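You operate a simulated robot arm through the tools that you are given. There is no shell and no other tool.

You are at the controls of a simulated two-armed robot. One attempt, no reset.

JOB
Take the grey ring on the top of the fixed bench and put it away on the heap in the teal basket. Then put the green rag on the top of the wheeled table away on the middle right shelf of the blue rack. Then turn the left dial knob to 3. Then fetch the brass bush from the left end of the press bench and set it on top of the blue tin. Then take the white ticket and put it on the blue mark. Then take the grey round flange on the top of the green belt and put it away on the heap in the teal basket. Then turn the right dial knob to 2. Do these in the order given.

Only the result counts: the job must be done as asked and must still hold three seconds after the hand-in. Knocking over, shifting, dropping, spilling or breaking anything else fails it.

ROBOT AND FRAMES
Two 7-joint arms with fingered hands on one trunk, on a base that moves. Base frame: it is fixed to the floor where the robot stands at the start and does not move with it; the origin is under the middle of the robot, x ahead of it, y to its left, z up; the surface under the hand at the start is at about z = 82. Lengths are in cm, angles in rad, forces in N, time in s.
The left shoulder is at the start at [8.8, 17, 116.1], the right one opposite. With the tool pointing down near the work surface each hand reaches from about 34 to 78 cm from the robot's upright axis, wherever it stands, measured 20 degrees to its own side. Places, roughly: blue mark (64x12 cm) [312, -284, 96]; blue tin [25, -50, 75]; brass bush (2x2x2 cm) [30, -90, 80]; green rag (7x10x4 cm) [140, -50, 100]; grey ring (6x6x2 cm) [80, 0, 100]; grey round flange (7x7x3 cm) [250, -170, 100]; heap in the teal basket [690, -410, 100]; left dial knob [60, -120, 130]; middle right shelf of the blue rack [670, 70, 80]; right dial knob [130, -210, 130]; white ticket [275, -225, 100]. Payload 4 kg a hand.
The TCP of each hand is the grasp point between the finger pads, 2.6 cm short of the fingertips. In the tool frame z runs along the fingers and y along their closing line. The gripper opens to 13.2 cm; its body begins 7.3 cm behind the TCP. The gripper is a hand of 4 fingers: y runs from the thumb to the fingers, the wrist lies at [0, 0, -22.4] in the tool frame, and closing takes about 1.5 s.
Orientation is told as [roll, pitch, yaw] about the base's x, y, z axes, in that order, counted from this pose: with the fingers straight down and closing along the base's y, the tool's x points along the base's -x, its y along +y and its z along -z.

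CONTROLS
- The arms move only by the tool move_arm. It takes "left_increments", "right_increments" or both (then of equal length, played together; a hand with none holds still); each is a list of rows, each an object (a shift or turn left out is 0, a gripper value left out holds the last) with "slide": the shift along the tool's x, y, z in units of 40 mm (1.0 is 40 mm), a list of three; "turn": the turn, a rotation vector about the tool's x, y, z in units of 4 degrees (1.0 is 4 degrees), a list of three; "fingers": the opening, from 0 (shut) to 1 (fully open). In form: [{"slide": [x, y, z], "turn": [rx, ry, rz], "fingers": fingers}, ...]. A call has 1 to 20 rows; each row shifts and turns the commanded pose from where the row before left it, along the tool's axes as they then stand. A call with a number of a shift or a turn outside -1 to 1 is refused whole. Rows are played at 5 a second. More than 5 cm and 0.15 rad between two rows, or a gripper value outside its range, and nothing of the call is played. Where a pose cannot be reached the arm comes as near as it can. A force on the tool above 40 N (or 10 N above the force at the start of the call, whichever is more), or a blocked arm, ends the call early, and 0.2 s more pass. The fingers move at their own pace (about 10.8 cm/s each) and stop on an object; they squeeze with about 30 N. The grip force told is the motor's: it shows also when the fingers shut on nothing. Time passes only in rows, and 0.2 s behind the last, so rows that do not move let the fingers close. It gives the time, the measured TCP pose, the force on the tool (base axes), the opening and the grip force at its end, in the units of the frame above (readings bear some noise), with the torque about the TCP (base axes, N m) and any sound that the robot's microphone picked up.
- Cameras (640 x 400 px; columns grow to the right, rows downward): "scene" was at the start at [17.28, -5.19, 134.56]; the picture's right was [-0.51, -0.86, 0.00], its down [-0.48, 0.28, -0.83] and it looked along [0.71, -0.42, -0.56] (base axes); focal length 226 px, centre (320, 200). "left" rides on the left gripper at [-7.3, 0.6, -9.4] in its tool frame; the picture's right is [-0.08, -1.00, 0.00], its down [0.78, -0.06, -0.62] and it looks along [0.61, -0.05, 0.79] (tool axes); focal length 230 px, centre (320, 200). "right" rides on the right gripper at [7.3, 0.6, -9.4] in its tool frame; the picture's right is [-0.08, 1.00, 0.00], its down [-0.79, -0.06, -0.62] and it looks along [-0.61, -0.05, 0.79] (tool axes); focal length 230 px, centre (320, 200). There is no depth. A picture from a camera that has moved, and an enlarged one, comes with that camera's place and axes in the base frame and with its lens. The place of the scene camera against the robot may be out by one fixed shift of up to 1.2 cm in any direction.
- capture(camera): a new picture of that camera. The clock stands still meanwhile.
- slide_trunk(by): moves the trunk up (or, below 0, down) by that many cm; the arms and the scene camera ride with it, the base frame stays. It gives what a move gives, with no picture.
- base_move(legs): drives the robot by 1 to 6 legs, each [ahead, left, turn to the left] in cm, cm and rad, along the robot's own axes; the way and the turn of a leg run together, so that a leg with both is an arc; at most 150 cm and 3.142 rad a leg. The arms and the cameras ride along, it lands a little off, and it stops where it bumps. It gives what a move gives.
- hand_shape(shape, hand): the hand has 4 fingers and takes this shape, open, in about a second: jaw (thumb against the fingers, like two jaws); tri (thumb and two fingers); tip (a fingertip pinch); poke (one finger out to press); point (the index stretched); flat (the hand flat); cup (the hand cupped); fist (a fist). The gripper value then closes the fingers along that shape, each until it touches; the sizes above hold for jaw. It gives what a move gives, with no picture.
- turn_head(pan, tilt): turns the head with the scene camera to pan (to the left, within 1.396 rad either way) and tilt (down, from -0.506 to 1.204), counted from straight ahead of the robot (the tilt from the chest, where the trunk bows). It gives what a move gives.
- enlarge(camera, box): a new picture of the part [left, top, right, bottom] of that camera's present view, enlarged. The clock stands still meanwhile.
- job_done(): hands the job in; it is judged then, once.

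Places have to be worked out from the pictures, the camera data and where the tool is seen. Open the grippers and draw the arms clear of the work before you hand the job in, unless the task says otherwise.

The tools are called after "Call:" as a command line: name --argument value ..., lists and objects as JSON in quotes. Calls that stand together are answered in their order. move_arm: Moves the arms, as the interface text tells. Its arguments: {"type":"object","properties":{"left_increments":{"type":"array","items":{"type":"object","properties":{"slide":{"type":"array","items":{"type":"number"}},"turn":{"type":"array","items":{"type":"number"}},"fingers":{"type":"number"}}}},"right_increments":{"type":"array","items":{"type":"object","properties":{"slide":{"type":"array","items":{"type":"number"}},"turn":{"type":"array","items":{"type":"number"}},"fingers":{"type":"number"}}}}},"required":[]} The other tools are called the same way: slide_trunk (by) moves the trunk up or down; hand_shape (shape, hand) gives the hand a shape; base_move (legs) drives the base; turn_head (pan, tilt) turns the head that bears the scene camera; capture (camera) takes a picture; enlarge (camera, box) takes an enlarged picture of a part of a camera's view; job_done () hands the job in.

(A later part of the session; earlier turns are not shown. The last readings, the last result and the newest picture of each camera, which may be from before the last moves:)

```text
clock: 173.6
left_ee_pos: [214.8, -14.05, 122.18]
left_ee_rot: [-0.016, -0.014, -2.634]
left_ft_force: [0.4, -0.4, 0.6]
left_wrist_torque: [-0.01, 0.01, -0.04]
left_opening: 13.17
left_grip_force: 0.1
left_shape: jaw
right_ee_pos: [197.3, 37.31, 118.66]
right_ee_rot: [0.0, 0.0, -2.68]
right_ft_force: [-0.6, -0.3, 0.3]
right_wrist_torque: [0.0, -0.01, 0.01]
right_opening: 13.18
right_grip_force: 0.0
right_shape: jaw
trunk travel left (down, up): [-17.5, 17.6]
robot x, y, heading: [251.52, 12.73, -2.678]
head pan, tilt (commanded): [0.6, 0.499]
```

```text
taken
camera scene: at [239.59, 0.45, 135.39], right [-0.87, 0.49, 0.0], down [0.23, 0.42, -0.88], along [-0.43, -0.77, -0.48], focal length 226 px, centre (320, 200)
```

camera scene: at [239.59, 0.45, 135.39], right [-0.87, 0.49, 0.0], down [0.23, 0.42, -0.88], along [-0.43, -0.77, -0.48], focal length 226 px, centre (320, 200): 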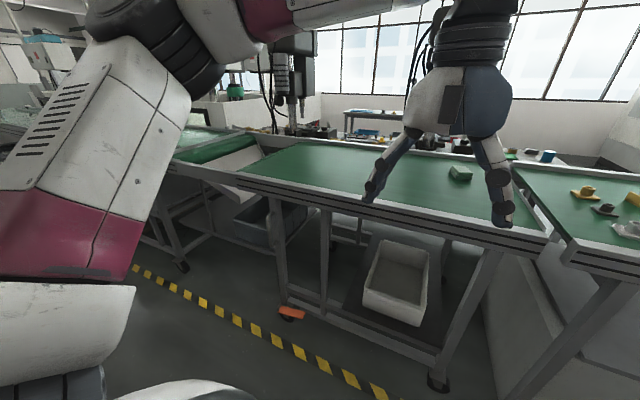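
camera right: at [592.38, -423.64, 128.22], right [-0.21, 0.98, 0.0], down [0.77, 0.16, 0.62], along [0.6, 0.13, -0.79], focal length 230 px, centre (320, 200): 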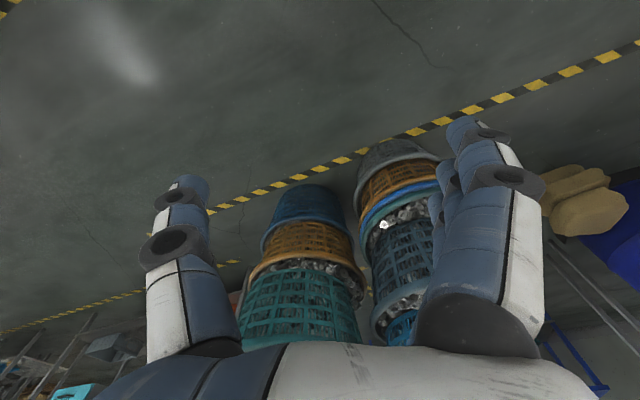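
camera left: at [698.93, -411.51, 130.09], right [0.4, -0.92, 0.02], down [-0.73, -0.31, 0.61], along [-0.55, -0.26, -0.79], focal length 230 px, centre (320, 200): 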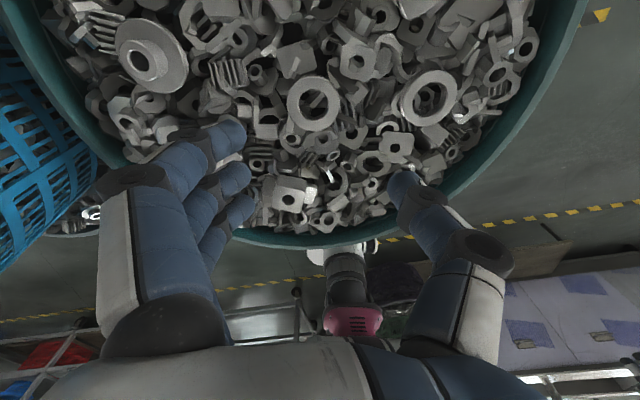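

The rag lies at about (140,-51) on the wheeled table, whose near edge is at n≈122. I approach and turn so the rag will be ~20° right of my heading for the right hand (its camera looks forward).

Call:
base_move --legs '[[50, -4.6, 0], [0, 0, 0.516]]'

Call:
turn_head --pan -0.3 --tilt 0.75

Call:
capture --camera "scene"

Call:
capture --camera "right"

```text
clock: 178.0
left_ee_pos: [186.04, -47.13, 122.12]
left_ee_rot: [-0.014, -0.011, -2.125]
left_ft_force: [0.0, 0.5, 0.0]
left_wrist_torque: [0.01, 0.03, 0.02]
left_opening: 13.17
left_grip_force: 0.1
left_shape: jaw
right_ee_pos: [145.63, -10.75, 118.6]
right_ee_rot: [0.0, 0.001, -2.17]
right_ft_force: [0.0, -0.5, -0.2]
right_wrist_torque: [0.02, 0.02, 0.02]
right_opening: 13.18
right_grip_force: 0.0
right_shape: jaw
trunk travel left (down, up): [-17.5, 17.6]
robot x, y, heading: [205.48, -4.66, -2.17]
head pan, tilt (commanded): [0.6, 0.499]
```

```text
clock: 179.2
left_ee_pos: [185.91, -47.11, 122.21]
left_ee_rot: [-0.016, -0.013, -2.124]
left_ft_force: [-0.6, 0.6, 0.7]
left_wrist_torque: [-0.01, -0.03, 0.0]
left_opening: 13.17
left_grip_force: 0.1
left_shape: jaw
right_ee_pos: [145.61, -10.6, 118.71]
right_ee_rot: [0.001, 0.0, -2.169]
right_ft_force: [-0.6, 0.1, 0.9]
right_wrist_torque: [0.01, -0.01, 0.02]
right_opening: 13.17
right_grip_force: 0.1
right_shape: jaw
trunk travel left (down, up): [-17.5, 17.6]
robot x, y, heading: [204.87, -4.36, -2.166]
head pan, tilt (commanded): [-0.3, 0.75]
```

```text
taken
camera scene: at [193.8, -18.52, 133.2], right [-0.62, 0.78, 0.0], down [0.53, 0.43, -0.73], along [-0.57, -0.46, -0.68], focal length 226 px, centre (320, 200)
```

scene: 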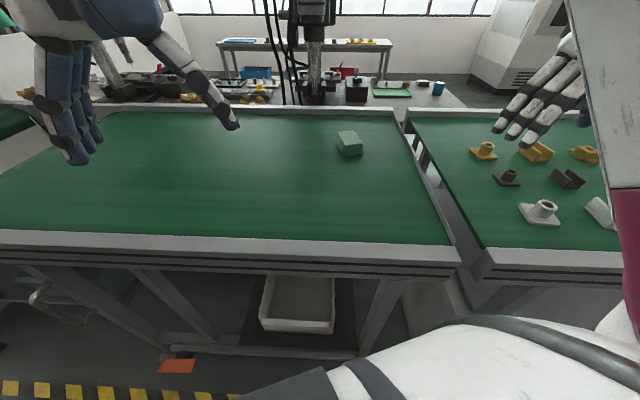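

```text
taken
camera right: at [150.2, -5.01, 128.22], right [0.78, -0.63, 0.0], down [-0.49, -0.61, 0.62], along [-0.39, -0.48, -0.79], focal length 230 px, centre (320, 200)
```

right: 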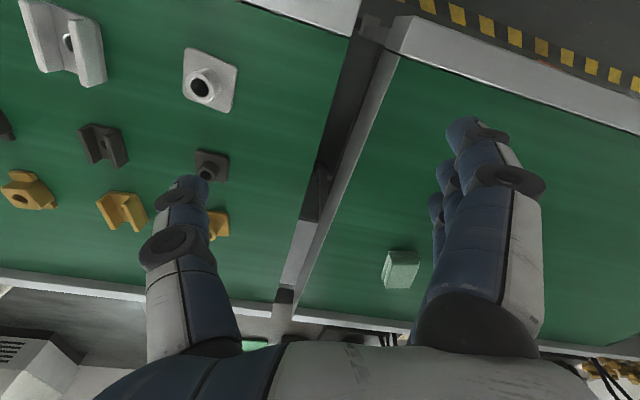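

The rag centres near (137,-51,97), 82 cm from my axis, so I creep 6 cm closer to the table and zoom in to see the rag's orientation.

Call:
base_move --legs '[[5.6, -2.0, 0]]'

Call:
enlarge --camera "scene" --box '[270, 90, 430, 190]'

Call:
enlarge --camera "right" --box '[320, 220, 480, 320]'

```text
clock: 180.3
left_ee_pos: [182.63, -49.66, 122.21]
left_ee_rot: [-0.016, -0.013, -2.127]
left_ft_force: [0.8, -0.5, 0.7]
left_wrist_torque: [0.0, 0.01, -0.03]
left_opening: 13.18
left_grip_force: 0.1
left_shape: jaw
right_ee_pos: [142.38, -13.02, 118.74]
right_ee_rot: [-0.003, -0.002, -2.174]
right_ft_force: [-0.3, 0.0, -0.2]
right_wrist_torque: [0.02, 0.06, 0.02]
right_opening: 13.23
right_grip_force: 0.0
right_shape: jaw
trunk travel left (down, up): [-17.5, 17.6]
robot x, y, heading: [201.83, -7.38, -2.173]
head pan, tilt (commanded): [-0.3, 0.75]
stopped in leg 1: the robot was blocked; the commanded pose is now the measured one
```

```text
4.00 times, centred on (350, 140) of scene
camera zoom: at [190.52, -21.04, 133.22], right [-0.62, 0.78, 0.0], down [0.53, 0.42, -0.73], along [-0.57, -0.45, -0.68], focal length 903 px, centre (200, 440)
```

zoom: 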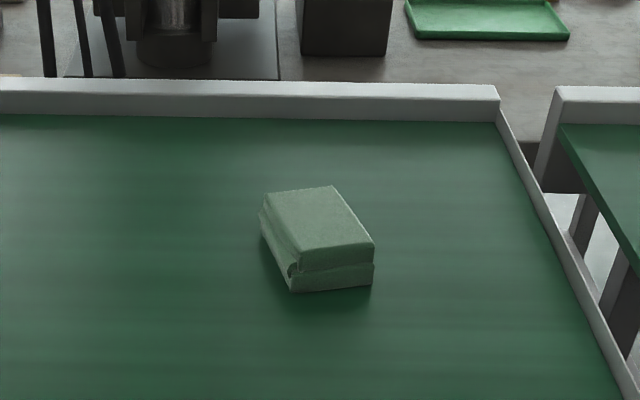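

```text
4.00 times, centred on (400, 270) of right
camera zoom: at [146.94, -7.4, 128.23], right [0.78, -0.63, 0.0], down [-0.5, -0.61, 0.62], along [-0.39, -0.48, -0.79], focal length 920 px, centre (0, -80)
```

zoom: 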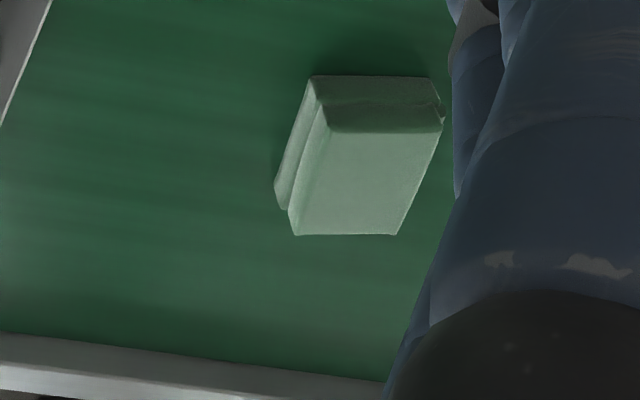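

The base touched the table at n≈159 (rag unmoved), so the rotated footprint is the limit. I back off, square up to the table, shift left along it, and then approach straight so the rag lies ~15° to the right at ~74 cm.

Call:
base_move --legs '[[-4, 0, 0], [0, 0, -0.345], [8, 18.5, 0]]'

Call:
capture --camera "scene"

Call:
capture --camera "right"

```text
clock: 184.1
left_ee_pos: [175.99, -57.2, 122.01]
left_ee_rot: [-0.014, -0.012, -2.474]
left_ft_force: [-0.2, 1.0, -0.3]
left_wrist_torque: [0.0, 0.04, 0.05]
left_opening: 13.18
left_grip_force: 0.1
left_shape: jaw
right_ee_pos: [150.54, -9.04, 118.51]
right_ee_rot: [0.002, 0.003, -2.52]
right_ft_force: [-0.8, -1.0, 1.2]
right_wrist_torque: [0.0, 0.0, -0.02]
right_opening: 13.2
right_grip_force: 0.1
right_shape: jaw
trunk travel left (down, up): [-17.5, 17.6]
robot x, y, heading: [208.87, -24.31, -2.517]
head pan, tilt (commanded): [-0.3, 0.75]
```

```text
taken
camera scene: at [193.38, -32.86, 133.2], right [-0.32, 0.95, 0.0], down [0.65, 0.22, -0.73], along [-0.69, -0.23, -0.68], focal length 226 px, centre (320, 200)
```

scene: 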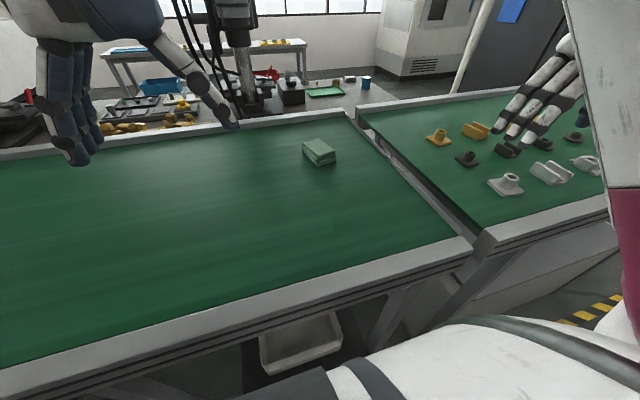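

```text
taken
camera right: at [156.75, -5.3, 128.15], right [0.52, -0.86, 0.0], down [-0.67, -0.41, 0.62], along [-0.53, -0.32, -0.79], focal length 230 px, centre (320, 200)
```

right: 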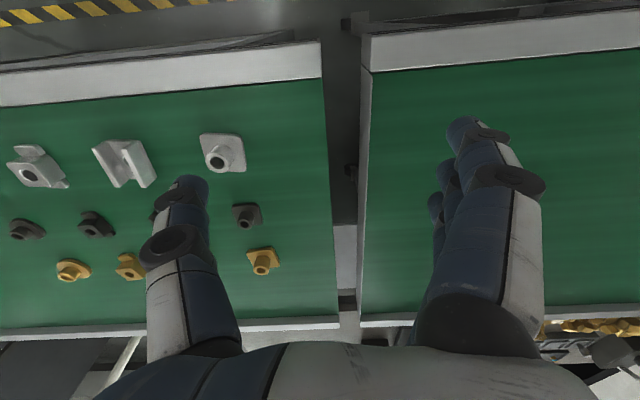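

I'm now square to the table at n≈155 without contact; the rag's top face is centred near (136.5,-52), short side along about (-0.84,0.54). I turn the right hand to close along the short side (yaw ≈ -2.14) and bring it above the rag at z≈108.

Call:
move_arm --right_increments '[{"turn": [0, 0, -0.9]}, {"turn": [0, 0, -0.9]}, {"turn": [0, 0, -0.9]}, {"turn": [0, 0, -0.9]}, {"turn": [0, 0, -0.9]}, {"turn": [0, 0, -0.9]}, {}]'

Call:
move_arm --right_increments '[{"slide": [-0.91, 0.24, 0]}, {"slide": [-0.91, 0.24, 0]}, {"slide": [-0.91, 0.24, 0]}, {"slide": [-0.91, 0.24, 0.1]}, {"slide": [-0.91, 0.24, 0.2]}, {"slide": [-0.91, 0.24, 0.2]}, {"slide": [-0.91, 0.24, 0.2]}, {"slide": [-0.91, 0.24, 0.2]}, {"slide": [-0.91, 0.24, 0.2]}, {"slide": [-0.91, 0.24, 0.3]}, {}]'

Call:
capture --camera "right"

Call:
capture --camera "scene"

```text
clock: 185.7
left_ee_pos: [175.96, -57.03, 121.96]
left_ee_rot: [-0.013, -0.011, -2.475]
left_ft_force: [-1.3, 0.1, -0.5]
left_wrist_torque: [-0.01, 0.0, 0.02]
left_opening: 13.17
left_grip_force: 0.1
left_shape: jaw
right_ee_pos: [150.48, -8.94, 118.47]
right_ee_rot: [0.002, 0.0, -2.14]
right_ft_force: [0.3, -0.7, 0.2]
right_wrist_torque: [0.02, 0.01, -0.02]
right_opening: 13.18
right_grip_force: 0.2
right_shape: jaw
trunk travel left (down, up): [-17.5, 17.6]
robot x, y, heading: [208.36, -24.32, -2.519]
head pan, tilt (commanded): [-0.3, 0.75]
```

```text
clock: 188.1
left_ee_pos: [175.94, -56.98, 122.02]
left_ee_rot: [-0.014, -0.011, -2.473]
left_ft_force: [0.0, -0.8, 0.4]
left_wrist_torque: [-0.01, 0.04, -0.03]
left_opening: 13.2
left_grip_force: 0.0
left_shape: jaw
right_ee_pos: [138.68, -44.47, 113.18]
right_ee_rot: [0.003, -0.002, -2.15]
right_ft_force: [0.8, 0.1, 0.3]
right_wrist_torque: [0.0, 0.0, -0.01]
right_opening: 13.18
right_grip_force: 0.0
right_shape: jaw
trunk travel left (down, up): [-17.5, 17.6]
robot x, y, heading: [208.8, -24.14, -2.518]
head pan, tilt (commanded): [-0.3, 0.75]
```

```text
taken
camera right: at [143.16, -38.64, 122.67], right [0.79, -0.61, 0.0], down [-0.48, -0.62, 0.62], along [-0.37, -0.49, -0.79], focal length 230 px, centre (320, 200)
```

right: 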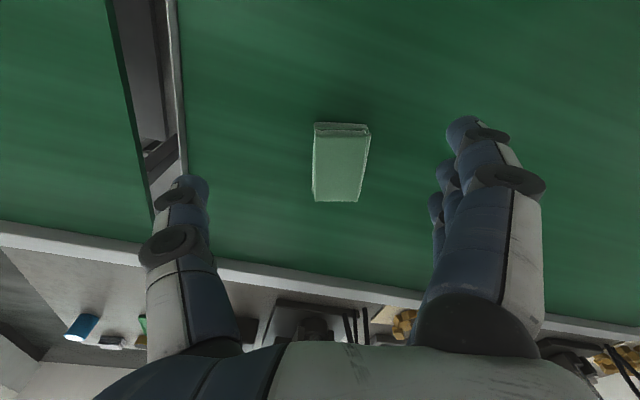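

```text
taken
camera scene: at [193.43, -32.74, 133.22], right [-0.32, 0.95, 0.0], down [0.65, 0.22, -0.73], along [-0.69, -0.23, -0.68], focal length 226 px, centre (320, 200)
```

scene: 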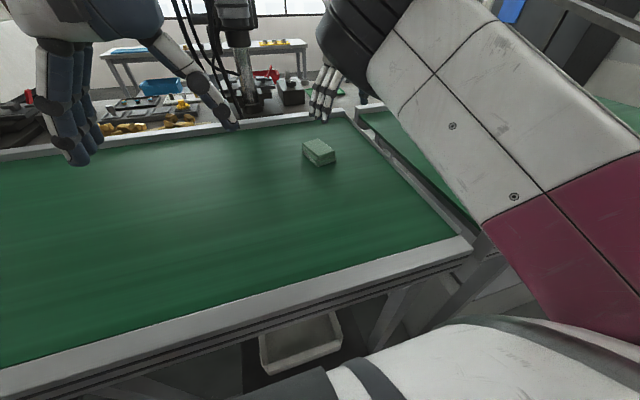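

The rag is nicely aligned in the right camera (long side along the view); its centre is about (136.6,-51.6). I shift the last 7 cm and lower to z≈104.

Call:
move_arm --right_increments '[{"slide": [-0.6, 0.18, 0.3]}, {"slide": [-0.6, 0.18, 0.5]}, {"slide": [-0.57, 0.17, 0.5]}, {"slide": [0, 0, 0.5]}, {"slide": [0, 0, 0.5]}, {}]'

Call:
capture --camera "right"

```text
clock: 189.5
left_ee_pos: [175.87, -57.16, 122.09]
left_ee_rot: [-0.013, -0.01, -2.474]
left_ft_force: [0.7, 0.8, 0.2]
left_wrist_torque: [0.01, 0.01, -0.02]
left_opening: 13.19
left_grip_force: 0.0
left_shape: jaw
right_ee_pos: [137.64, -50.87, 103.73]
right_ee_rot: [0.001, 0.0, -2.143]
right_ft_force: [-0.6, 0.2, 0.6]
right_wrist_torque: [-0.01, 0.0, -0.03]
right_opening: 13.18
right_grip_force: 0.0
right_shape: jaw
right hand out of reach, approached as far as the arm can: row 3
trunk travel left (down, up): [-17.5, 17.6]
robot x, y, heading: [208.99, -23.71, -2.517]
head pan, tilt (commanded): [-0.3, 0.75]
```

```text
taken
camera right: at [141.95, -45.07, 113.22], right [0.8, -0.6, 0.0], down [-0.48, -0.63, 0.62], along [-0.37, -0.49, -0.79], focal length 230 px, centre (320, 200)
```

right: 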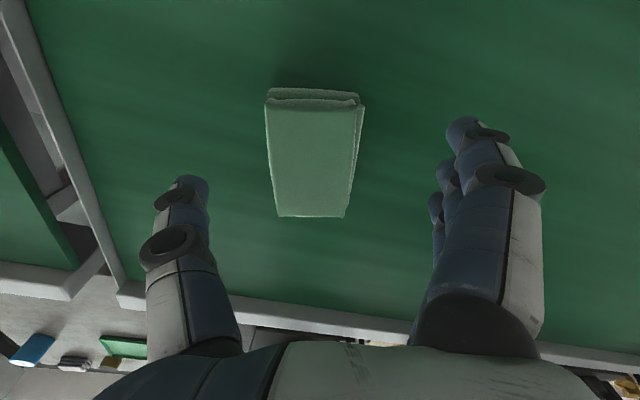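

The hand is within 1 cm of the rag's centre, good enough along its long side. I centre sideways by 5 mm, go down to z≈98.3 and close.

Call:
move_arm --right_increments '[{"slide": [0, -0.1, 0.4]}, {"slide": [0, 0, 0.4]}, {"slide": [0, 0, 0.3]}, {"slide": [0, 0, 0.25]}, {}, {"fingers": 0.0}, {}, {}, {}, {}, {}, {}, {}]'

Call:
capture --camera "right"

Call:
enlarge --camera "scene" --box '[230, 70, 410, 190]'

```text
clock: 192.3
left_ee_pos: [176.01, -57.04, 122.03]
left_ee_rot: [-0.012, -0.011, -2.473]
left_ft_force: [-0.5, -0.1, 0.3]
left_wrist_torque: [0.01, -0.03, 0.01]
left_opening: 13.19
left_grip_force: 0.1
left_shape: jaw
right_ee_pos: [137.17, -50.67, 98.33]
right_ee_rot: [0.002, 0.001, -2.142]
right_ft_force: [0.5, 0.7, 0.2]
right_wrist_torque: [0.05, -0.01, -0.04]
right_opening: 5.96
right_grip_force: 29.9
right_shape: jaw
trunk travel left (down, up): [-17.5, 17.6]
robot x, y, heading: [208.71, -24.0, -2.518]
head pan, tilt (commanded): [-0.3, 0.75]
```

```text
taken
camera right: at [141.6, -44.87, 107.82], right [0.8, -0.6, 0.0], down [-0.48, -0.63, 0.62], along [-0.37, -0.49, -0.79], focal length 230 px, centre (320, 200)
```

right: 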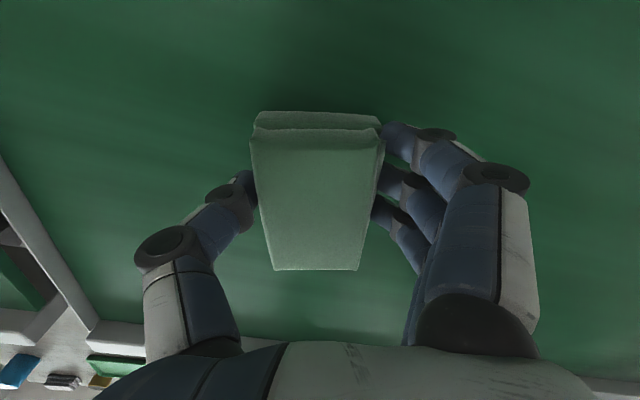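

```text
3.33 times, centred on (320, 130) of scene
camera zoom: at [193.36, -32.82, 133.2], right [-0.32, 0.95, 0.0], down [0.65, 0.22, -0.73], along [-0.69, -0.23, -0.68], focal length 752 px, centre (320, 433)
```

zoom: 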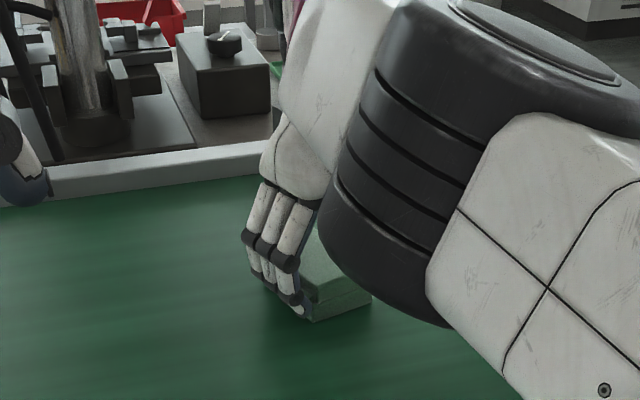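

The rag is gripped (opening 6.0, 30 N). I lift straight up and check it comes along.

Call:
move_arm --right_increments '[{"slide": [0, 0, -0.2]}, {"slide": [0, 0, -0.4]}, {"slide": [0.2, 0, -0.6]}, {"slide": [0.4, 0, -0.6]}, {"slide": [0.6, 0, -0.6]}, {"slide": [0.6, 0, -0.6]}, {}]'

Call:
capture --camera "right"

```text
clock: 194.1
left_ee_pos: [175.91, -56.93, 122.12]
left_ee_rot: [-0.013, -0.01, -2.472]
left_ft_force: [-0.3, -0.4, 0.8]
left_wrist_torque: [-0.05, -0.04, 0.02]
left_opening: 13.17
left_grip_force: 0.0
left_shape: jaw
right_ee_pos: [139.14, -41.83, 109.7]
right_ee_rot: [0.041, -0.003, -2.206]
right_ft_force: [0.6, 0.3, -0.6]
right_wrist_torque: [0.05, -0.03, 0.02]
right_opening: 5.89
right_grip_force: 30.1
right_shape: jaw
trunk travel left (down, up): [-17.5, 17.6]
robot x, y, heading: [208.62, -24.32, -2.517]
head pan, tilt (commanded): [-0.3, 0.75]
stopped in row 7 (right hand): the arm was blocked; the commanded pose is now the measured one
```

```text
taken
camera right: at [143.62, -36.02, 119.3], right [0.76, -0.65, 0.04], down [-0.53, -0.58, 0.62], along [-0.38, -0.49, -0.79], focal length 230 px, centre (320, 200)
```

right: 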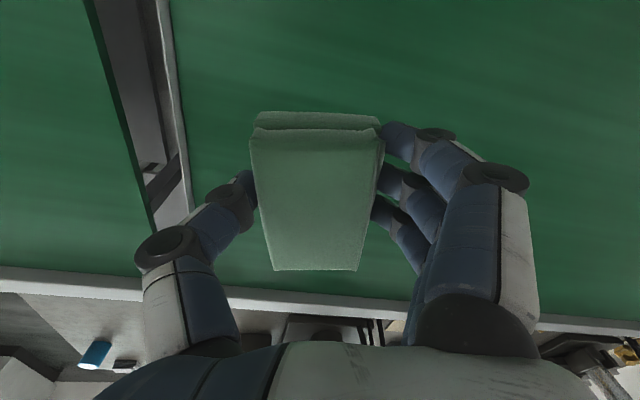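

The rag is in the hand; the arm met a joint limit on the way up. I retrace the approach path back toward the start pose, rising as I go.

Call:
move_arm --right_increments '[{"slide": [0.6, -0.2, -0.1]}, {"slide": [0.8, -0.24, -0.2]}, {"slide": [0.9, -0.24, -0.2]}, {"slide": [0.9, -0.24, -0.3]}, {"slide": [0.9, -0.24, -0.4]}, {"slide": [0.9, -0.24, -0.4]}, {"slide": [0.9, -0.24, -0.4]}, {}]'

Call:
capture --camera "right"

```text
clock: 195.9
left_ee_pos: [175.99, -57.09, 122.01]
left_ee_rot: [-0.014, -0.01, -2.473]
left_ft_force: [0.6, 0.0, -0.2]
left_wrist_torque: [-0.01, -0.02, 0.0]
left_opening: 13.19
left_grip_force: 0.0
left_shape: jaw
right_ee_pos: [147.32, -17.74, 116.6]
right_ee_rot: [0.071, -0.002, -2.228]
right_ft_force: [0.2, 1.4, -0.3]
right_wrist_torque: [0.01, -0.02, 0.04]
right_opening: 5.89
right_grip_force: 29.7
right_shape: jaw
trunk travel left (down, up): [-17.5, 17.6]
robot x, y, heading: [208.38, -24.22, -2.52]
head pan, tilt (commanded): [-0.3, 0.75]
```

```text
taken
camera right: at [151.67, -11.97, 126.16], right [0.74, -0.67, 0.07], down [-0.56, -0.56, 0.61], along [-0.37, -0.49, -0.79], focal length 230 px, centre (320, 200)
```

right: 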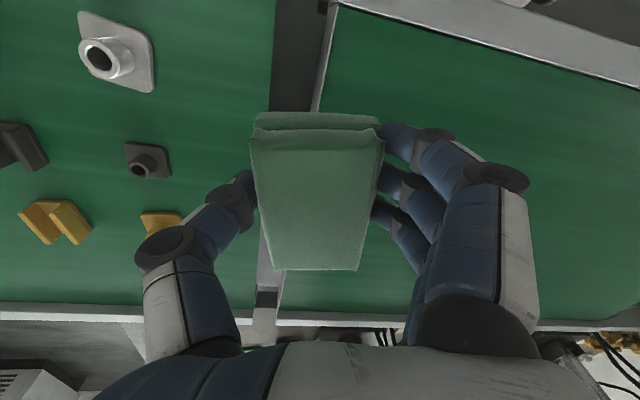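

The rag is secure. I straighten the right hand and pull both hands closer in for the drive, then back away from the table into the lane.

Call:
move_arm --right_increments '[{"turn": [0.2, 0, 0.83]}, {"turn": [0.2, 0, 0.83]}, {"turn": [0.2, 0, 0.83]}, {"turn": [0.2, 0, 0.83]}, {"turn": [0.2, 0, 0.83]}, {"slide": [0.5, 0.5, -0.2]}, {"slide": [0.6, 0.6, -0.2]}, {"slide": [0.6, 0.6, 0]}, {"slide": [0.6, 0.6, 0]}, {}]' --left_increments '[{"turn": [0, 0, 0.2]}, {"turn": [0, 0, 0.2]}, {"turn": [0, 0, 0.2]}, {}, {}, {"slide": [0.5, 0.2, 0]}, {"slide": [0.6, 0.2, 0]}, {"slide": [0.6, 0.2, 0]}, {"slide": [0.6, 0.2, 0]}, {}]'

Call:
base_move --legs '[[-58, 0, 0], [0, 0, 1.575]]'

Call:
capture --camera "right"

Call:
turn_head --pan 0.9 --tilt 0.2

Call:
capture --camera "scene"

```text
clock: 198.1
left_ee_pos: [185.22, -54.36, 121.77]
left_ee_rot: [-0.013, -0.008, -2.516]
left_ft_force: [0.2, 0.0, -0.3]
left_wrist_torque: [0.0, -0.01, -0.02]
left_opening: 13.18
left_grip_force: 0.0
left_shape: jaw
right_ee_pos: [152.72, -18.69, 116.45]
right_ee_rot: [0.033, 0.01, -2.513]
right_ft_force: [0.1, -0.6, -1.0]
right_wrist_torque: [-0.01, -0.01, 0.02]
right_opening: 5.92
right_grip_force: 29.8
right_shape: jaw
right hand out of reach, approached as far as the arm can: row 7, 8, 9
trunk travel left (down, up): [-17.5, 17.6]
robot x, y, heading: [208.77, -24.04, -2.513]
head pan, tilt (commanded): [-0.3, 0.75]
```

```text
clock: 205.3
left_ee_pos: [286.24, -13.22, 121.87]
left_ee_rot: [-0.014, -0.01, -0.938]
left_ft_force: [-0.4, 0.0, 0.1]
left_wrist_torque: [0.0, 0.0, -0.03]
left_opening: 13.21
left_grip_force: 0.1
left_shape: jaw
right_ee_pos: [250.72, -46.2, 117.04]
right_ee_rot: [0.031, -0.003, -0.933]
right_ft_force: [-0.2, 0.1, -1.3]
right_wrist_torque: [0.0, 0.04, 0.0]
right_opening: 5.89
right_grip_force: 30.3
right_shape: jaw
trunk travel left (down, up): [-17.5, 17.6]
robot x, y, heading: [255.79, 9.92, -0.939]
head pan, tilt (commanded): [-0.3, 0.75]
```

```text
taken
camera right: at [246.62, -40.06, 126.55], right [0.85, 0.53, 0.03], down [0.4, -0.68, 0.62], along [0.35, -0.51, -0.79], focal length 230 px, centre (320, 200)
```

right: 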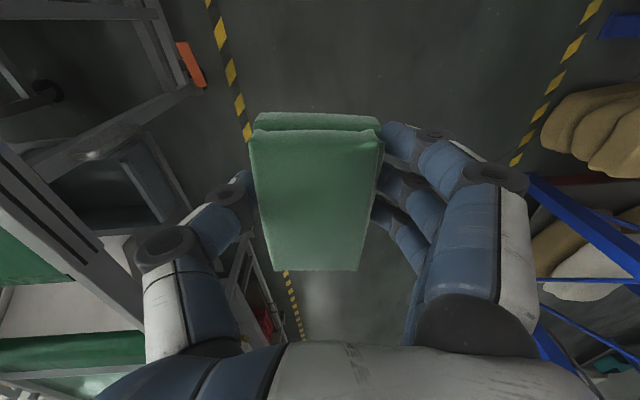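

```text
clock: 206.7
left_ee_pos: [286.25, -13.3, 121.82]
left_ee_rot: [-0.015, -0.011, -0.94]
left_ft_force: [-0.2, -0.2, -0.3]
left_wrist_torque: [0.01, -0.03, 0.03]
left_opening: 13.2
left_grip_force: 0.1
left_shape: jaw
right_ee_pos: [250.66, -46.06, 116.95]
right_ee_rot: [0.038, -0.004, -0.935]
right_ft_force: [0.7, 0.0, -1.0]
right_wrist_torque: [0.01, -0.02, 0.0]
right_opening: 5.86
right_grip_force: 29.9
right_shape: jaw
trunk travel left (down, up): [-17.5, 17.6]
robot x, y, heading: [255.98, 9.67, -0.937]
head pan, tilt (commanded): [0.901, 0.201]
```

```text
taken
camera scene: at [270.8, 1.19, 138.16], right [-0.04, -1.0, 0.0], down [-0.2, 0.01, -0.98], along [0.98, -0.04, -0.2], focal length 226 px, centre (320, 200)
```

scene: 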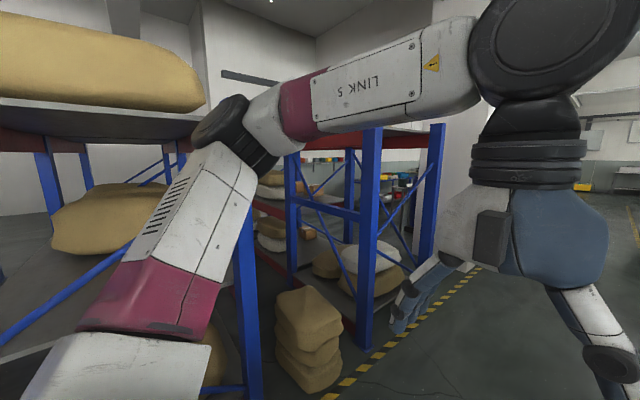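

The rag rides well. I try drawing the right hand a little closer to the body (for the narrow gap between rack and pillar), then drive along to s≈400 and look at the gap.

Call:
move_arm --right_increments '[{"slide": [0.5, -0.3, 0]}, {"slide": [0.5, -0.4, 0]}, {"slide": [0.5, -0.4, 0]}, {}]'

Call:
base_move --legs '[[150, 0, 0], [112, 0, 0], [0, 0, 1.2]]'

Call:
turn_head --pan 0.4 --tilt 0.35

Call:
capture --camera "scene"

Call:
turn_head --pan 0.9 --tilt 0.2

Call:
capture --camera "scene"

```text
clock: 207.7
left_ee_pos: [286.09, -13.3, 122.08]
left_ee_rot: [-0.014, -0.01, -0.937]
left_ft_force: [0.2, -0.3, -0.2]
left_wrist_torque: [0.03, -0.03, 0.01]
left_opening: 13.21
left_grip_force: 0.2
left_shape: jaw
right_ee_pos: [243.4, -43.95, 116.57]
right_ee_rot: [0.055, -0.007, -0.943]
right_ft_force: [-0.1, 0.5, -0.2]
right_wrist_torque: [0.0, 0.0, 0.01]
right_opening: 5.87
right_grip_force: 30.0
right_shape: jaw
trunk travel left (down, up): [-17.5, 17.6]
robot x, y, heading: [255.72, 9.82, -0.937]
head pan, tilt (commanded): [0.901, 0.201]
```

```text
clock: 223.4
left_ee_pos: [441.29, -183.74, 122.01]
left_ee_rot: [-0.013, -0.009, 0.237]
left_ft_force: [-0.5, -0.8, -1.5]
left_wrist_torque: [0.01, -0.05, -0.02]
left_opening: 13.17
left_grip_force: 0.0
left_shape: jaw
right_ee_pos: [453.04, -235.05, 116.42]
right_ee_rot: [0.056, -0.001, 0.231]
right_ft_force: [-0.7, 0.0, -1.4]
right_wrist_torque: [-0.02, 0.03, -0.01]
right_opening: 5.86
right_grip_force: 29.7
right_shape: jaw
trunk travel left (down, up): [-17.5, 17.6]
robot x, y, heading: [407.97, -203.13, 0.234]
head pan, tilt (commanded): [0.901, 0.201]
```

```text
clock: 224.3
left_ee_pos: [441.35, -183.58, 121.95]
left_ee_rot: [-0.014, -0.011, 0.237]
left_ft_force: [0.3, -0.3, -0.4]
left_wrist_torque: [0.03, 0.0, -0.01]
left_opening: 13.18
left_grip_force: 0.0
left_shape: jaw
right_ee_pos: [453.0, -235.31, 116.33]
right_ee_rot: [0.061, -0.001, 0.23]
right_ft_force: [-0.2, -0.7, -1.1]
right_wrist_torque: [0.0, 0.03, 0.02]
right_opening: 5.85
right_grip_force: 29.6
right_shape: jaw
trunk travel left (down, up): [-17.5, 17.6]
robot x, y, heading: [408.16, -202.98, 0.235]
head pan, tilt (commanded): [0.4, 0.351]
```

```text
taken
camera scene: at [425.07, -195.99, 136.76], right [0.59, -0.81, 0.0], down [-0.28, -0.2, -0.94], along [0.76, 0.56, -0.34], focal length 226 px, centre (320, 200)
```

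scene: 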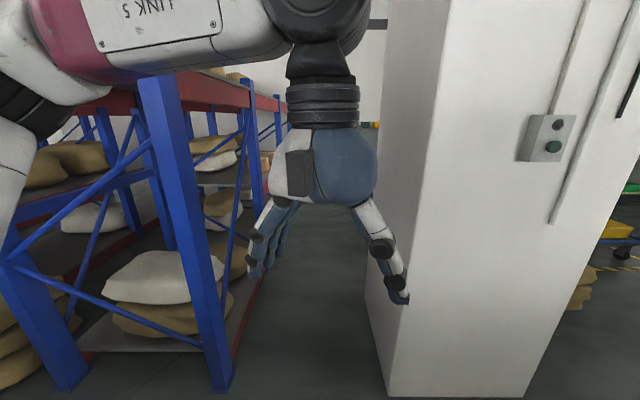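

```text
clock: 225.2
left_ee_pos: [441.24, -183.84, 121.9]
left_ee_rot: [-0.014, -0.011, 0.238]
left_ft_force: [0.6, -0.1, 0.0]
left_wrist_torque: [0.03, -0.04, -0.01]
left_opening: 13.2
left_grip_force: 0.1
left_shape: jaw
right_ee_pos: [452.98, -235.22, 116.4]
right_ee_rot: [0.062, -0.002, 0.228]
right_ft_force: [0.7, 0.1, -0.4]
right_wrist_torque: [0.0, 0.01, -0.01]
right_opening: 5.86
right_grip_force: 30.1
right_shape: jaw
trunk travel left (down, up): [-17.5, 17.6]
robot x, y, heading: [407.92, -202.89, 0.233]
head pan, tilt (commanded): [0.901, 0.201]
```

```text
taken
camera scene: at [421.52, -193.08, 138.16], right [0.91, -0.42, 0.0], down [-0.08, -0.18, -0.98], along [0.41, 0.89, -0.2], focal length 226 px, centre (320, 200)
```

scene: 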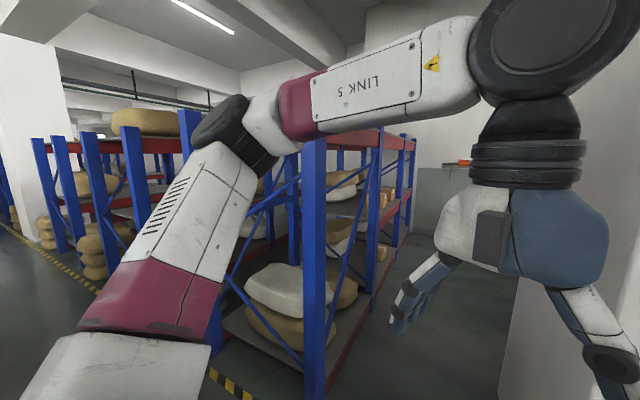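

The rack's near-right leg is at s≈355–360 and the pillar at s≈443, so the gap is about 83 cm. Before entering I check my own footprint in the left hand camera.

Call:
enlarge --camera "left" --box '[200, 60, 440, 260]'

Call:
capture --camera "left"

```text
2.00 times, centred on (320, 160) of left
camera zoom: at [447.99, -181.5, 131.33], right [0.31, -0.95, 0.01], down [-0.76, -0.24, 0.61], along [-0.58, -0.2, -0.79], focal length 460 px, centre (320, 280)
```

zoom: 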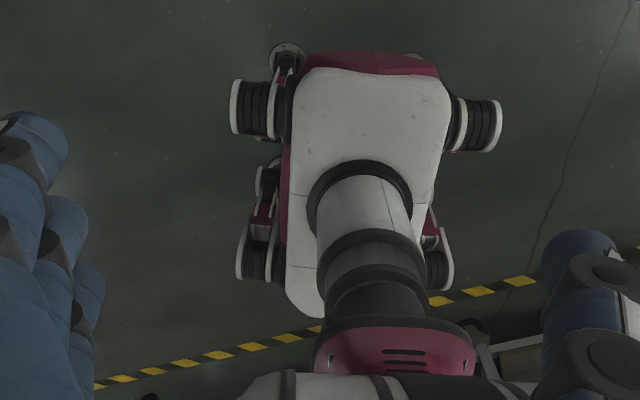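

```text
taken
camera left: at [447.99, -181.5, 131.33], right [0.31, -0.95, 0.01], down [-0.76, -0.24, 0.61], along [-0.58, -0.2, -0.79], focal length 230 px, centre (320, 200)
```

left: 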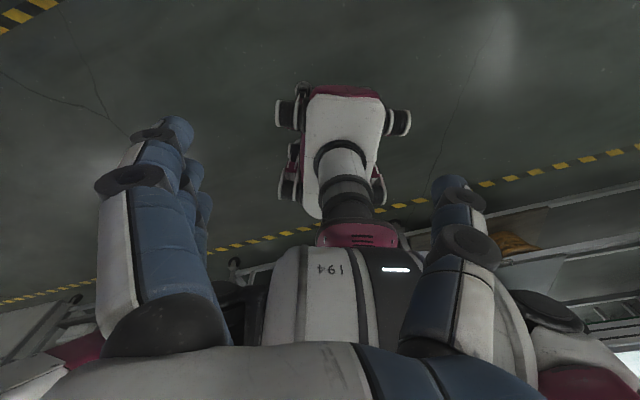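

The base (wheel drums ±36 cm wide, about 27 cm ahead and 50 cm behind the axis) can pass the 83 cm gap facing straight in, but the elbows stick out. I stretch both arms forward so the elbows come inside the base width, and check how they lie.

Call:
move_arm --left_increments '[{"slide": [-0.8, 0.1, 0]}, {"slide": [-0.8, 0.1, 0]}, {"slide": [-0.8, 0.1, 0]}, {"slide": [-0.8, 0.1, 0]}, {"slide": [-0.8, 0.1, 0]}, {"slide": [-0.8, 0.1, 0]}, {"slide": [-0.8, 0.1, 0]}, {"slide": [-0.8, 0.1, 0]}, {}]' --right_increments '[{"slide": [-0.8, 0.2, 0]}, {"slide": [-0.8, 0.2, 0]}, {"slide": [-0.8, 0.3, 0]}, {"slide": [-0.8, 0.4, 0]}, {"slide": [-0.75, 0.5, 0]}, {"slide": [-0.75, 0.5, 0]}, {"slide": [-0.75, 0.5, 0]}, {"slide": [-0.6, 0.5, 0]}, {}]'

Call:
turn_head --pan 0.8 --tilt 0.3

Call:
capture --camera "scene"

Call:
turn_head --pan -0.8 --tilt 0.3

Call:
capture --camera "scene"

```text
clock: 227.2
left_ee_pos: [465.36, -174.91, 122.25]
left_ee_rot: [-0.014, -0.011, 0.238]
left_ft_force: [-1.2, 0.4, 0.6]
left_wrist_torque: [0.01, 0.0, 0.01]
left_opening: 13.17
left_grip_force: 0.1
left_shape: jaw
right_ee_pos: [474.12, -219.85, 117.35]
right_ee_rot: [0.099, -0.01, 0.187]
right_ft_force: [0.1, -0.2, -0.9]
right_wrist_torque: [0.02, -0.01, -0.02]
right_opening: 5.84
right_grip_force: 29.8
right_shape: jaw
trunk travel left (down, up): [-17.5, 17.6]
robot x, y, heading: [408.54, -203.12, 0.236]
head pan, tilt (commanded): [0.901, 0.201]
```

```text
clock: 227.9
left_ee_pos: [465.52, -174.68, 122.11]
left_ee_rot: [-0.014, -0.01, 0.237]
left_ft_force: [0.7, -0.3, 0.4]
left_wrist_torque: [-0.02, 0.03, 0.05]
left_opening: 13.2
left_grip_force: 0.1
left_shape: jaw
right_ee_pos: [474.15, -219.98, 116.92]
right_ee_rot: [0.095, -0.002, 0.187]
right_ft_force: [0.3, -0.4, -0.1]
right_wrist_torque: [-0.03, -0.01, 0.0]
right_opening: 5.83
right_grip_force: 30.0
right_shape: jaw
trunk travel left (down, up): [-17.5, 17.6]
robot x, y, heading: [408.06, -202.93, 0.234]
head pan, tilt (commanded): [0.799, 0.3]
```

```text
taken
camera scene: at [422.37, -193.5, 137.23], right [0.86, -0.51, 0.0], down [-0.15, -0.25, -0.96], along [0.49, 0.82, -0.3], focal length 226 px, centre (320, 200)
```

scene: 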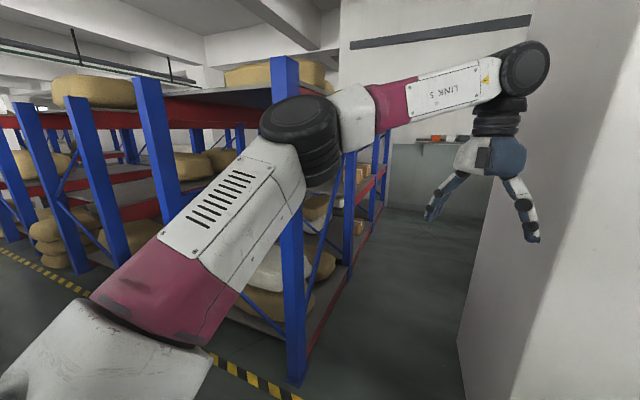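

```text
clock: 229.6
left_ee_pos: [465.5, -174.79, 122.23]
left_ee_rot: [-0.014, -0.011, 0.237]
left_ft_force: [0.1, 0.0, 0.5]
left_wrist_torque: [-0.03, -0.01, 0.04]
left_opening: 13.16
left_grip_force: 0.1
left_shape: jaw
right_ee_pos: [474.11, -219.97, 116.88]
right_ee_rot: [0.095, -0.001, 0.187]
right_ft_force: [0.3, -0.5, -0.7]
right_wrist_torque: [0.02, 0.02, 0.01]
right_opening: 5.82
right_grip_force: 30.3
right_shape: jaw
trunk travel left (down, up): [-17.5, 17.6]
robot x, y, heading: [408.11, -203.05, 0.234]
head pan, tilt (commanded): [-0.799, 0.3]
```

```text
taken
camera scene: at [425.47, -206.51, 137.23], right [-0.54, -0.84, 0.0], down [-0.25, 0.16, -0.96], along [0.81, -0.51, -0.3], focal length 226 px, centre (320, 200)
```

scene: 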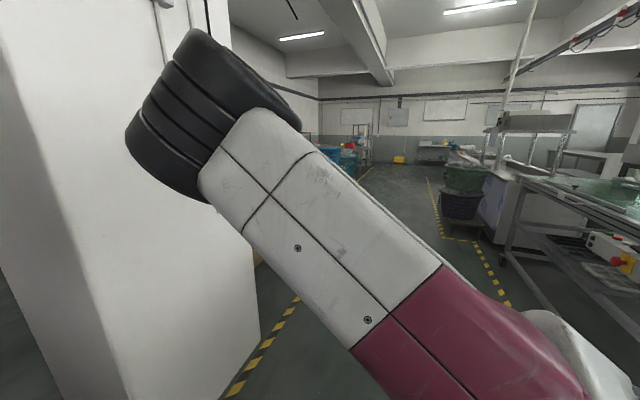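

The right elbow sits inboard but the left one still stands out ~45 cm. I extend both arms further forward and lower to straighten them, then re-check.

Call:
move_arm --left_increments '[{"slide": [-0.45, 0, 0.8]}, {"slide": [-0.55, 0, 0.8]}, {"slide": [-0.6, 0, 0.8]}, {"slide": [-0.6, 0, 0.8]}, {}]' --right_increments '[{"slide": [-0.4, 0.3, 0.5]}, {"slide": [-0.4, 0.3, 0.5]}, {"slide": [-0.4, 0.3, 0.5]}, {"slide": [-0.4, 0.3, 0.5]}, {}]'

Call:
turn_head --pan 0.8 --tilt 0.3

Call:
capture --camera "scene"

Call:
turn_head --pan 0.0 --tilt 0.3

Call:
capture --camera "scene"

```text
clock: 231.0
left_ee_pos: [474.27, -172.8, 109.46]
left_ee_rot: [-0.012, -0.011, 0.238]
left_ft_force: [0.1, -0.3, 0.7]
left_wrist_torque: [0.02, 0.01, 0.0]
left_opening: 13.22
left_grip_force: 0.1
left_shape: jaw
right_ee_pos: [479.62, -214.19, 109.75]
right_ee_rot: [0.094, -0.009, 0.171]
right_ft_force: [0.7, 0.4, 0.2]
right_wrist_torque: [0.0, 0.04, -0.02]
right_opening: 5.86
right_grip_force: 30.5
right_shape: jaw
trunk travel left (down, up): [-17.5, 17.6]
robot x, y, heading: [408.26, -202.93, 0.235]
head pan, tilt (commanded): [-0.799, 0.3]
stopped in row 5 (right hand): the arm was blocked; the commanded pose is now the measured one
```

```text
clock: 232.6
left_ee_pos: [474.15, -172.88, 109.51]
left_ee_rot: [-0.015, -0.012, 0.238]
left_ft_force: [0.8, 0.6, 0.4]
left_wrist_torque: [-0.02, -0.01, 0.02]
left_opening: 13.18
left_grip_force: 0.1
left_shape: jaw
right_ee_pos: [479.56, -214.09, 109.84]
right_ee_rot: [0.094, -0.009, 0.172]
right_ft_force: [0.0, 0.9, -0.8]
right_wrist_torque: [-0.01, 0.0, -0.01]
right_opening: 5.84
right_grip_force: 29.8
right_shape: jaw
trunk travel left (down, up): [-17.5, 17.6]
robot x, y, heading: [408.23, -202.88, 0.233]
head pan, tilt (commanded): [0.799, 0.3]
```

```text
taken
camera scene: at [422.35, -193.5, 137.23], right [0.86, -0.51, 0.0], down [-0.15, -0.25, -0.96], along [0.49, 0.82, -0.3], focal length 226 px, centre (320, 200)
```

scene: 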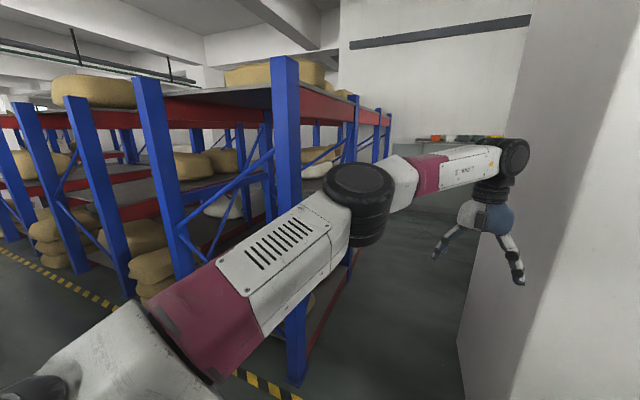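

```text
clock: 233.8
left_ee_pos: [474.13, -172.86, 109.43]
left_ee_rot: [-0.014, -0.009, 0.238]
left_ft_force: [-0.5, 0.6, 0.9]
left_wrist_torque: [0.0, -0.03, 0.01]
left_opening: 13.19
left_grip_force: 0.1
left_shape: jaw
right_ee_pos: [479.53, -214.13, 109.85]
right_ee_rot: [0.093, -0.009, 0.171]
right_ft_force: [0.3, -0.3, -1.4]
right_wrist_torque: [0.05, 0.03, -0.03]
right_opening: 5.83
right_grip_force: 30.1
right_shape: jaw
trunk travel left (down, up): [-17.5, 17.6]
robot x, y, heading: [408.28, -203.24, 0.232]
head pan, tilt (commanded): [0.0, 0.3]
```

```text
taken
camera scene: at [426.65, -199.34, 137.23], right [0.23, -0.97, 0.0], down [-0.29, -0.07, -0.96], along [0.93, 0.22, -0.3], focal length 226 px, centre (320, 200)
```

scene: 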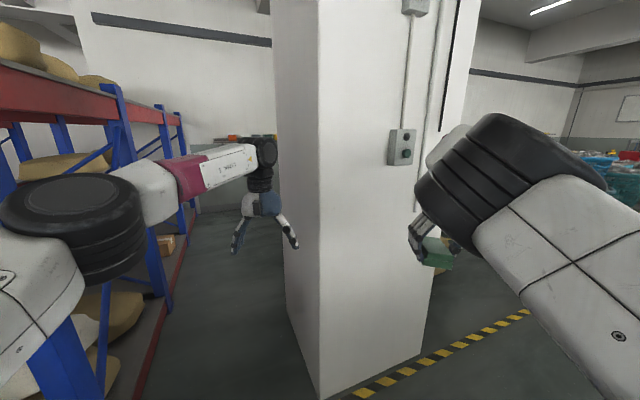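

Now the left elbow is ~25–30 cm out and the hands ~30 cm, so the base width (±36) is the widest part. I turn to face straight into the gap and check the alignment.

Call:
base_move --legs '[[0, 0, 0.395], [0, 3, 0]]'

Call:
turn_head --pan 0.0 --tilt 0.55

Call:
capture --camera "scene"

```text
clock: 235.9
left_ee_pos: [455.43, -146.98, 109.47]
left_ee_rot: [-0.014, -0.01, 0.637]
left_ft_force: [0.6, 0.1, 0.7]
left_wrist_torque: [-0.04, -0.02, -0.01]
left_opening: 13.16
left_grip_force: 0.1
left_shape: jaw
right_ee_pos: [476.47, -182.94, 109.81]
right_ee_rot: [0.092, -0.009, 0.571]
right_ft_force: [-0.3, 0.3, -0.3]
right_wrist_torque: [-0.02, -0.01, -0.01]
right_opening: 5.82
right_grip_force: 29.9
right_shape: jaw
trunk travel left (down, up): [-17.5, 17.6]
robot x, y, heading: [406.39, -200.88, 0.637]
head pan, tilt (commanded): [0.0, 0.3]
```

```text
clock: 236.7
left_ee_pos: [455.41, -147.11, 109.44]
left_ee_rot: [-0.014, -0.012, 0.637]
left_ft_force: [-0.1, 0.1, -0.2]
left_wrist_torque: [-0.02, -0.01, 0.0]
left_opening: 13.18
left_grip_force: 0.0
left_shape: jaw
right_ee_pos: [476.5, -183.12, 109.85]
right_ee_rot: [0.095, -0.007, 0.573]
right_ft_force: [-0.2, -0.6, -1.0]
right_wrist_torque: [0.01, 0.03, 0.02]
right_opening: 5.83
right_grip_force: 29.8
right_shape: jaw
trunk travel left (down, up): [-17.5, 17.6]
robot x, y, heading: [406.83, -200.82, 0.632]
head pan, tilt (commanded): [0.0, 0.55]
```

```text
taken
camera scene: at [421.46, -190.4, 134.94], right [0.59, -0.81, 0.0], down [-0.42, -0.31, -0.85], along [0.69, 0.51, -0.52], focal length 226 px, centre (320, 200)
```

scene: 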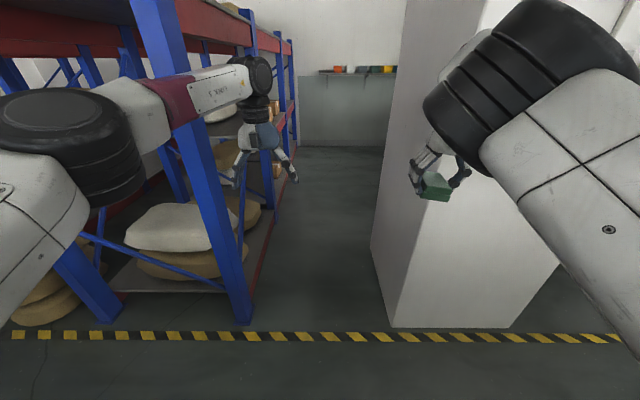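

My axis is centred in the gap (rack leg s≈360, pillar s≈444, robot s≈401.6) and heading is within 0.01 of its direction. I drive in 110 cm and check.

Call:
base_move --legs '[[110, -0.5, -0.005]]'

Call:
capture --camera "scene"

```text
clock: 242.3
left_ee_pos: [544.89, -82.75, 109.55]
left_ee_rot: [-0.016, -0.009, 0.632]
left_ft_force: [0.5, -0.4, 0.2]
left_wrist_torque: [-0.02, -0.02, 0.01]
left_opening: 13.2
left_grip_force: 0.1
left_shape: jaw
right_ee_pos: [565.78, -118.77, 109.83]
right_ee_rot: [0.094, -0.008, 0.564]
right_ft_force: [1.0, 0.3, -0.6]
right_wrist_torque: [-0.03, 0.01, 0.01]
right_opening: 5.82
right_grip_force: 30.2
right_shape: jaw
trunk travel left (down, up): [-17.5, 17.6]
robot x, y, heading: [495.6, -135.76, 0.629]
head pan, tilt (commanded): [0.0, 0.55]
```

```text
taken
camera scene: at [510.7, -125.78, 134.93], right [0.59, -0.81, 0.0], down [-0.42, -0.31, -0.85], along [0.69, 0.5, -0.52], focal length 226 px, centre (320, 200)
```

scene: 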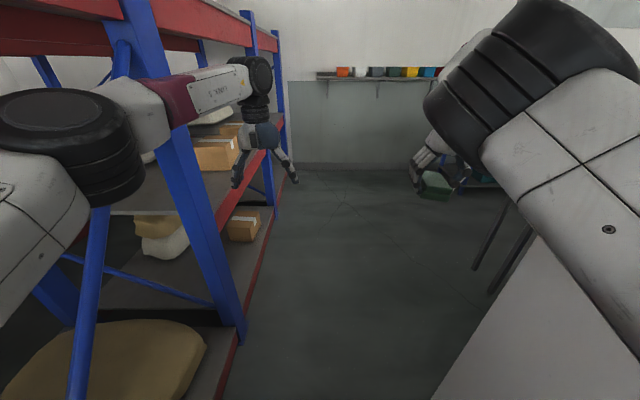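

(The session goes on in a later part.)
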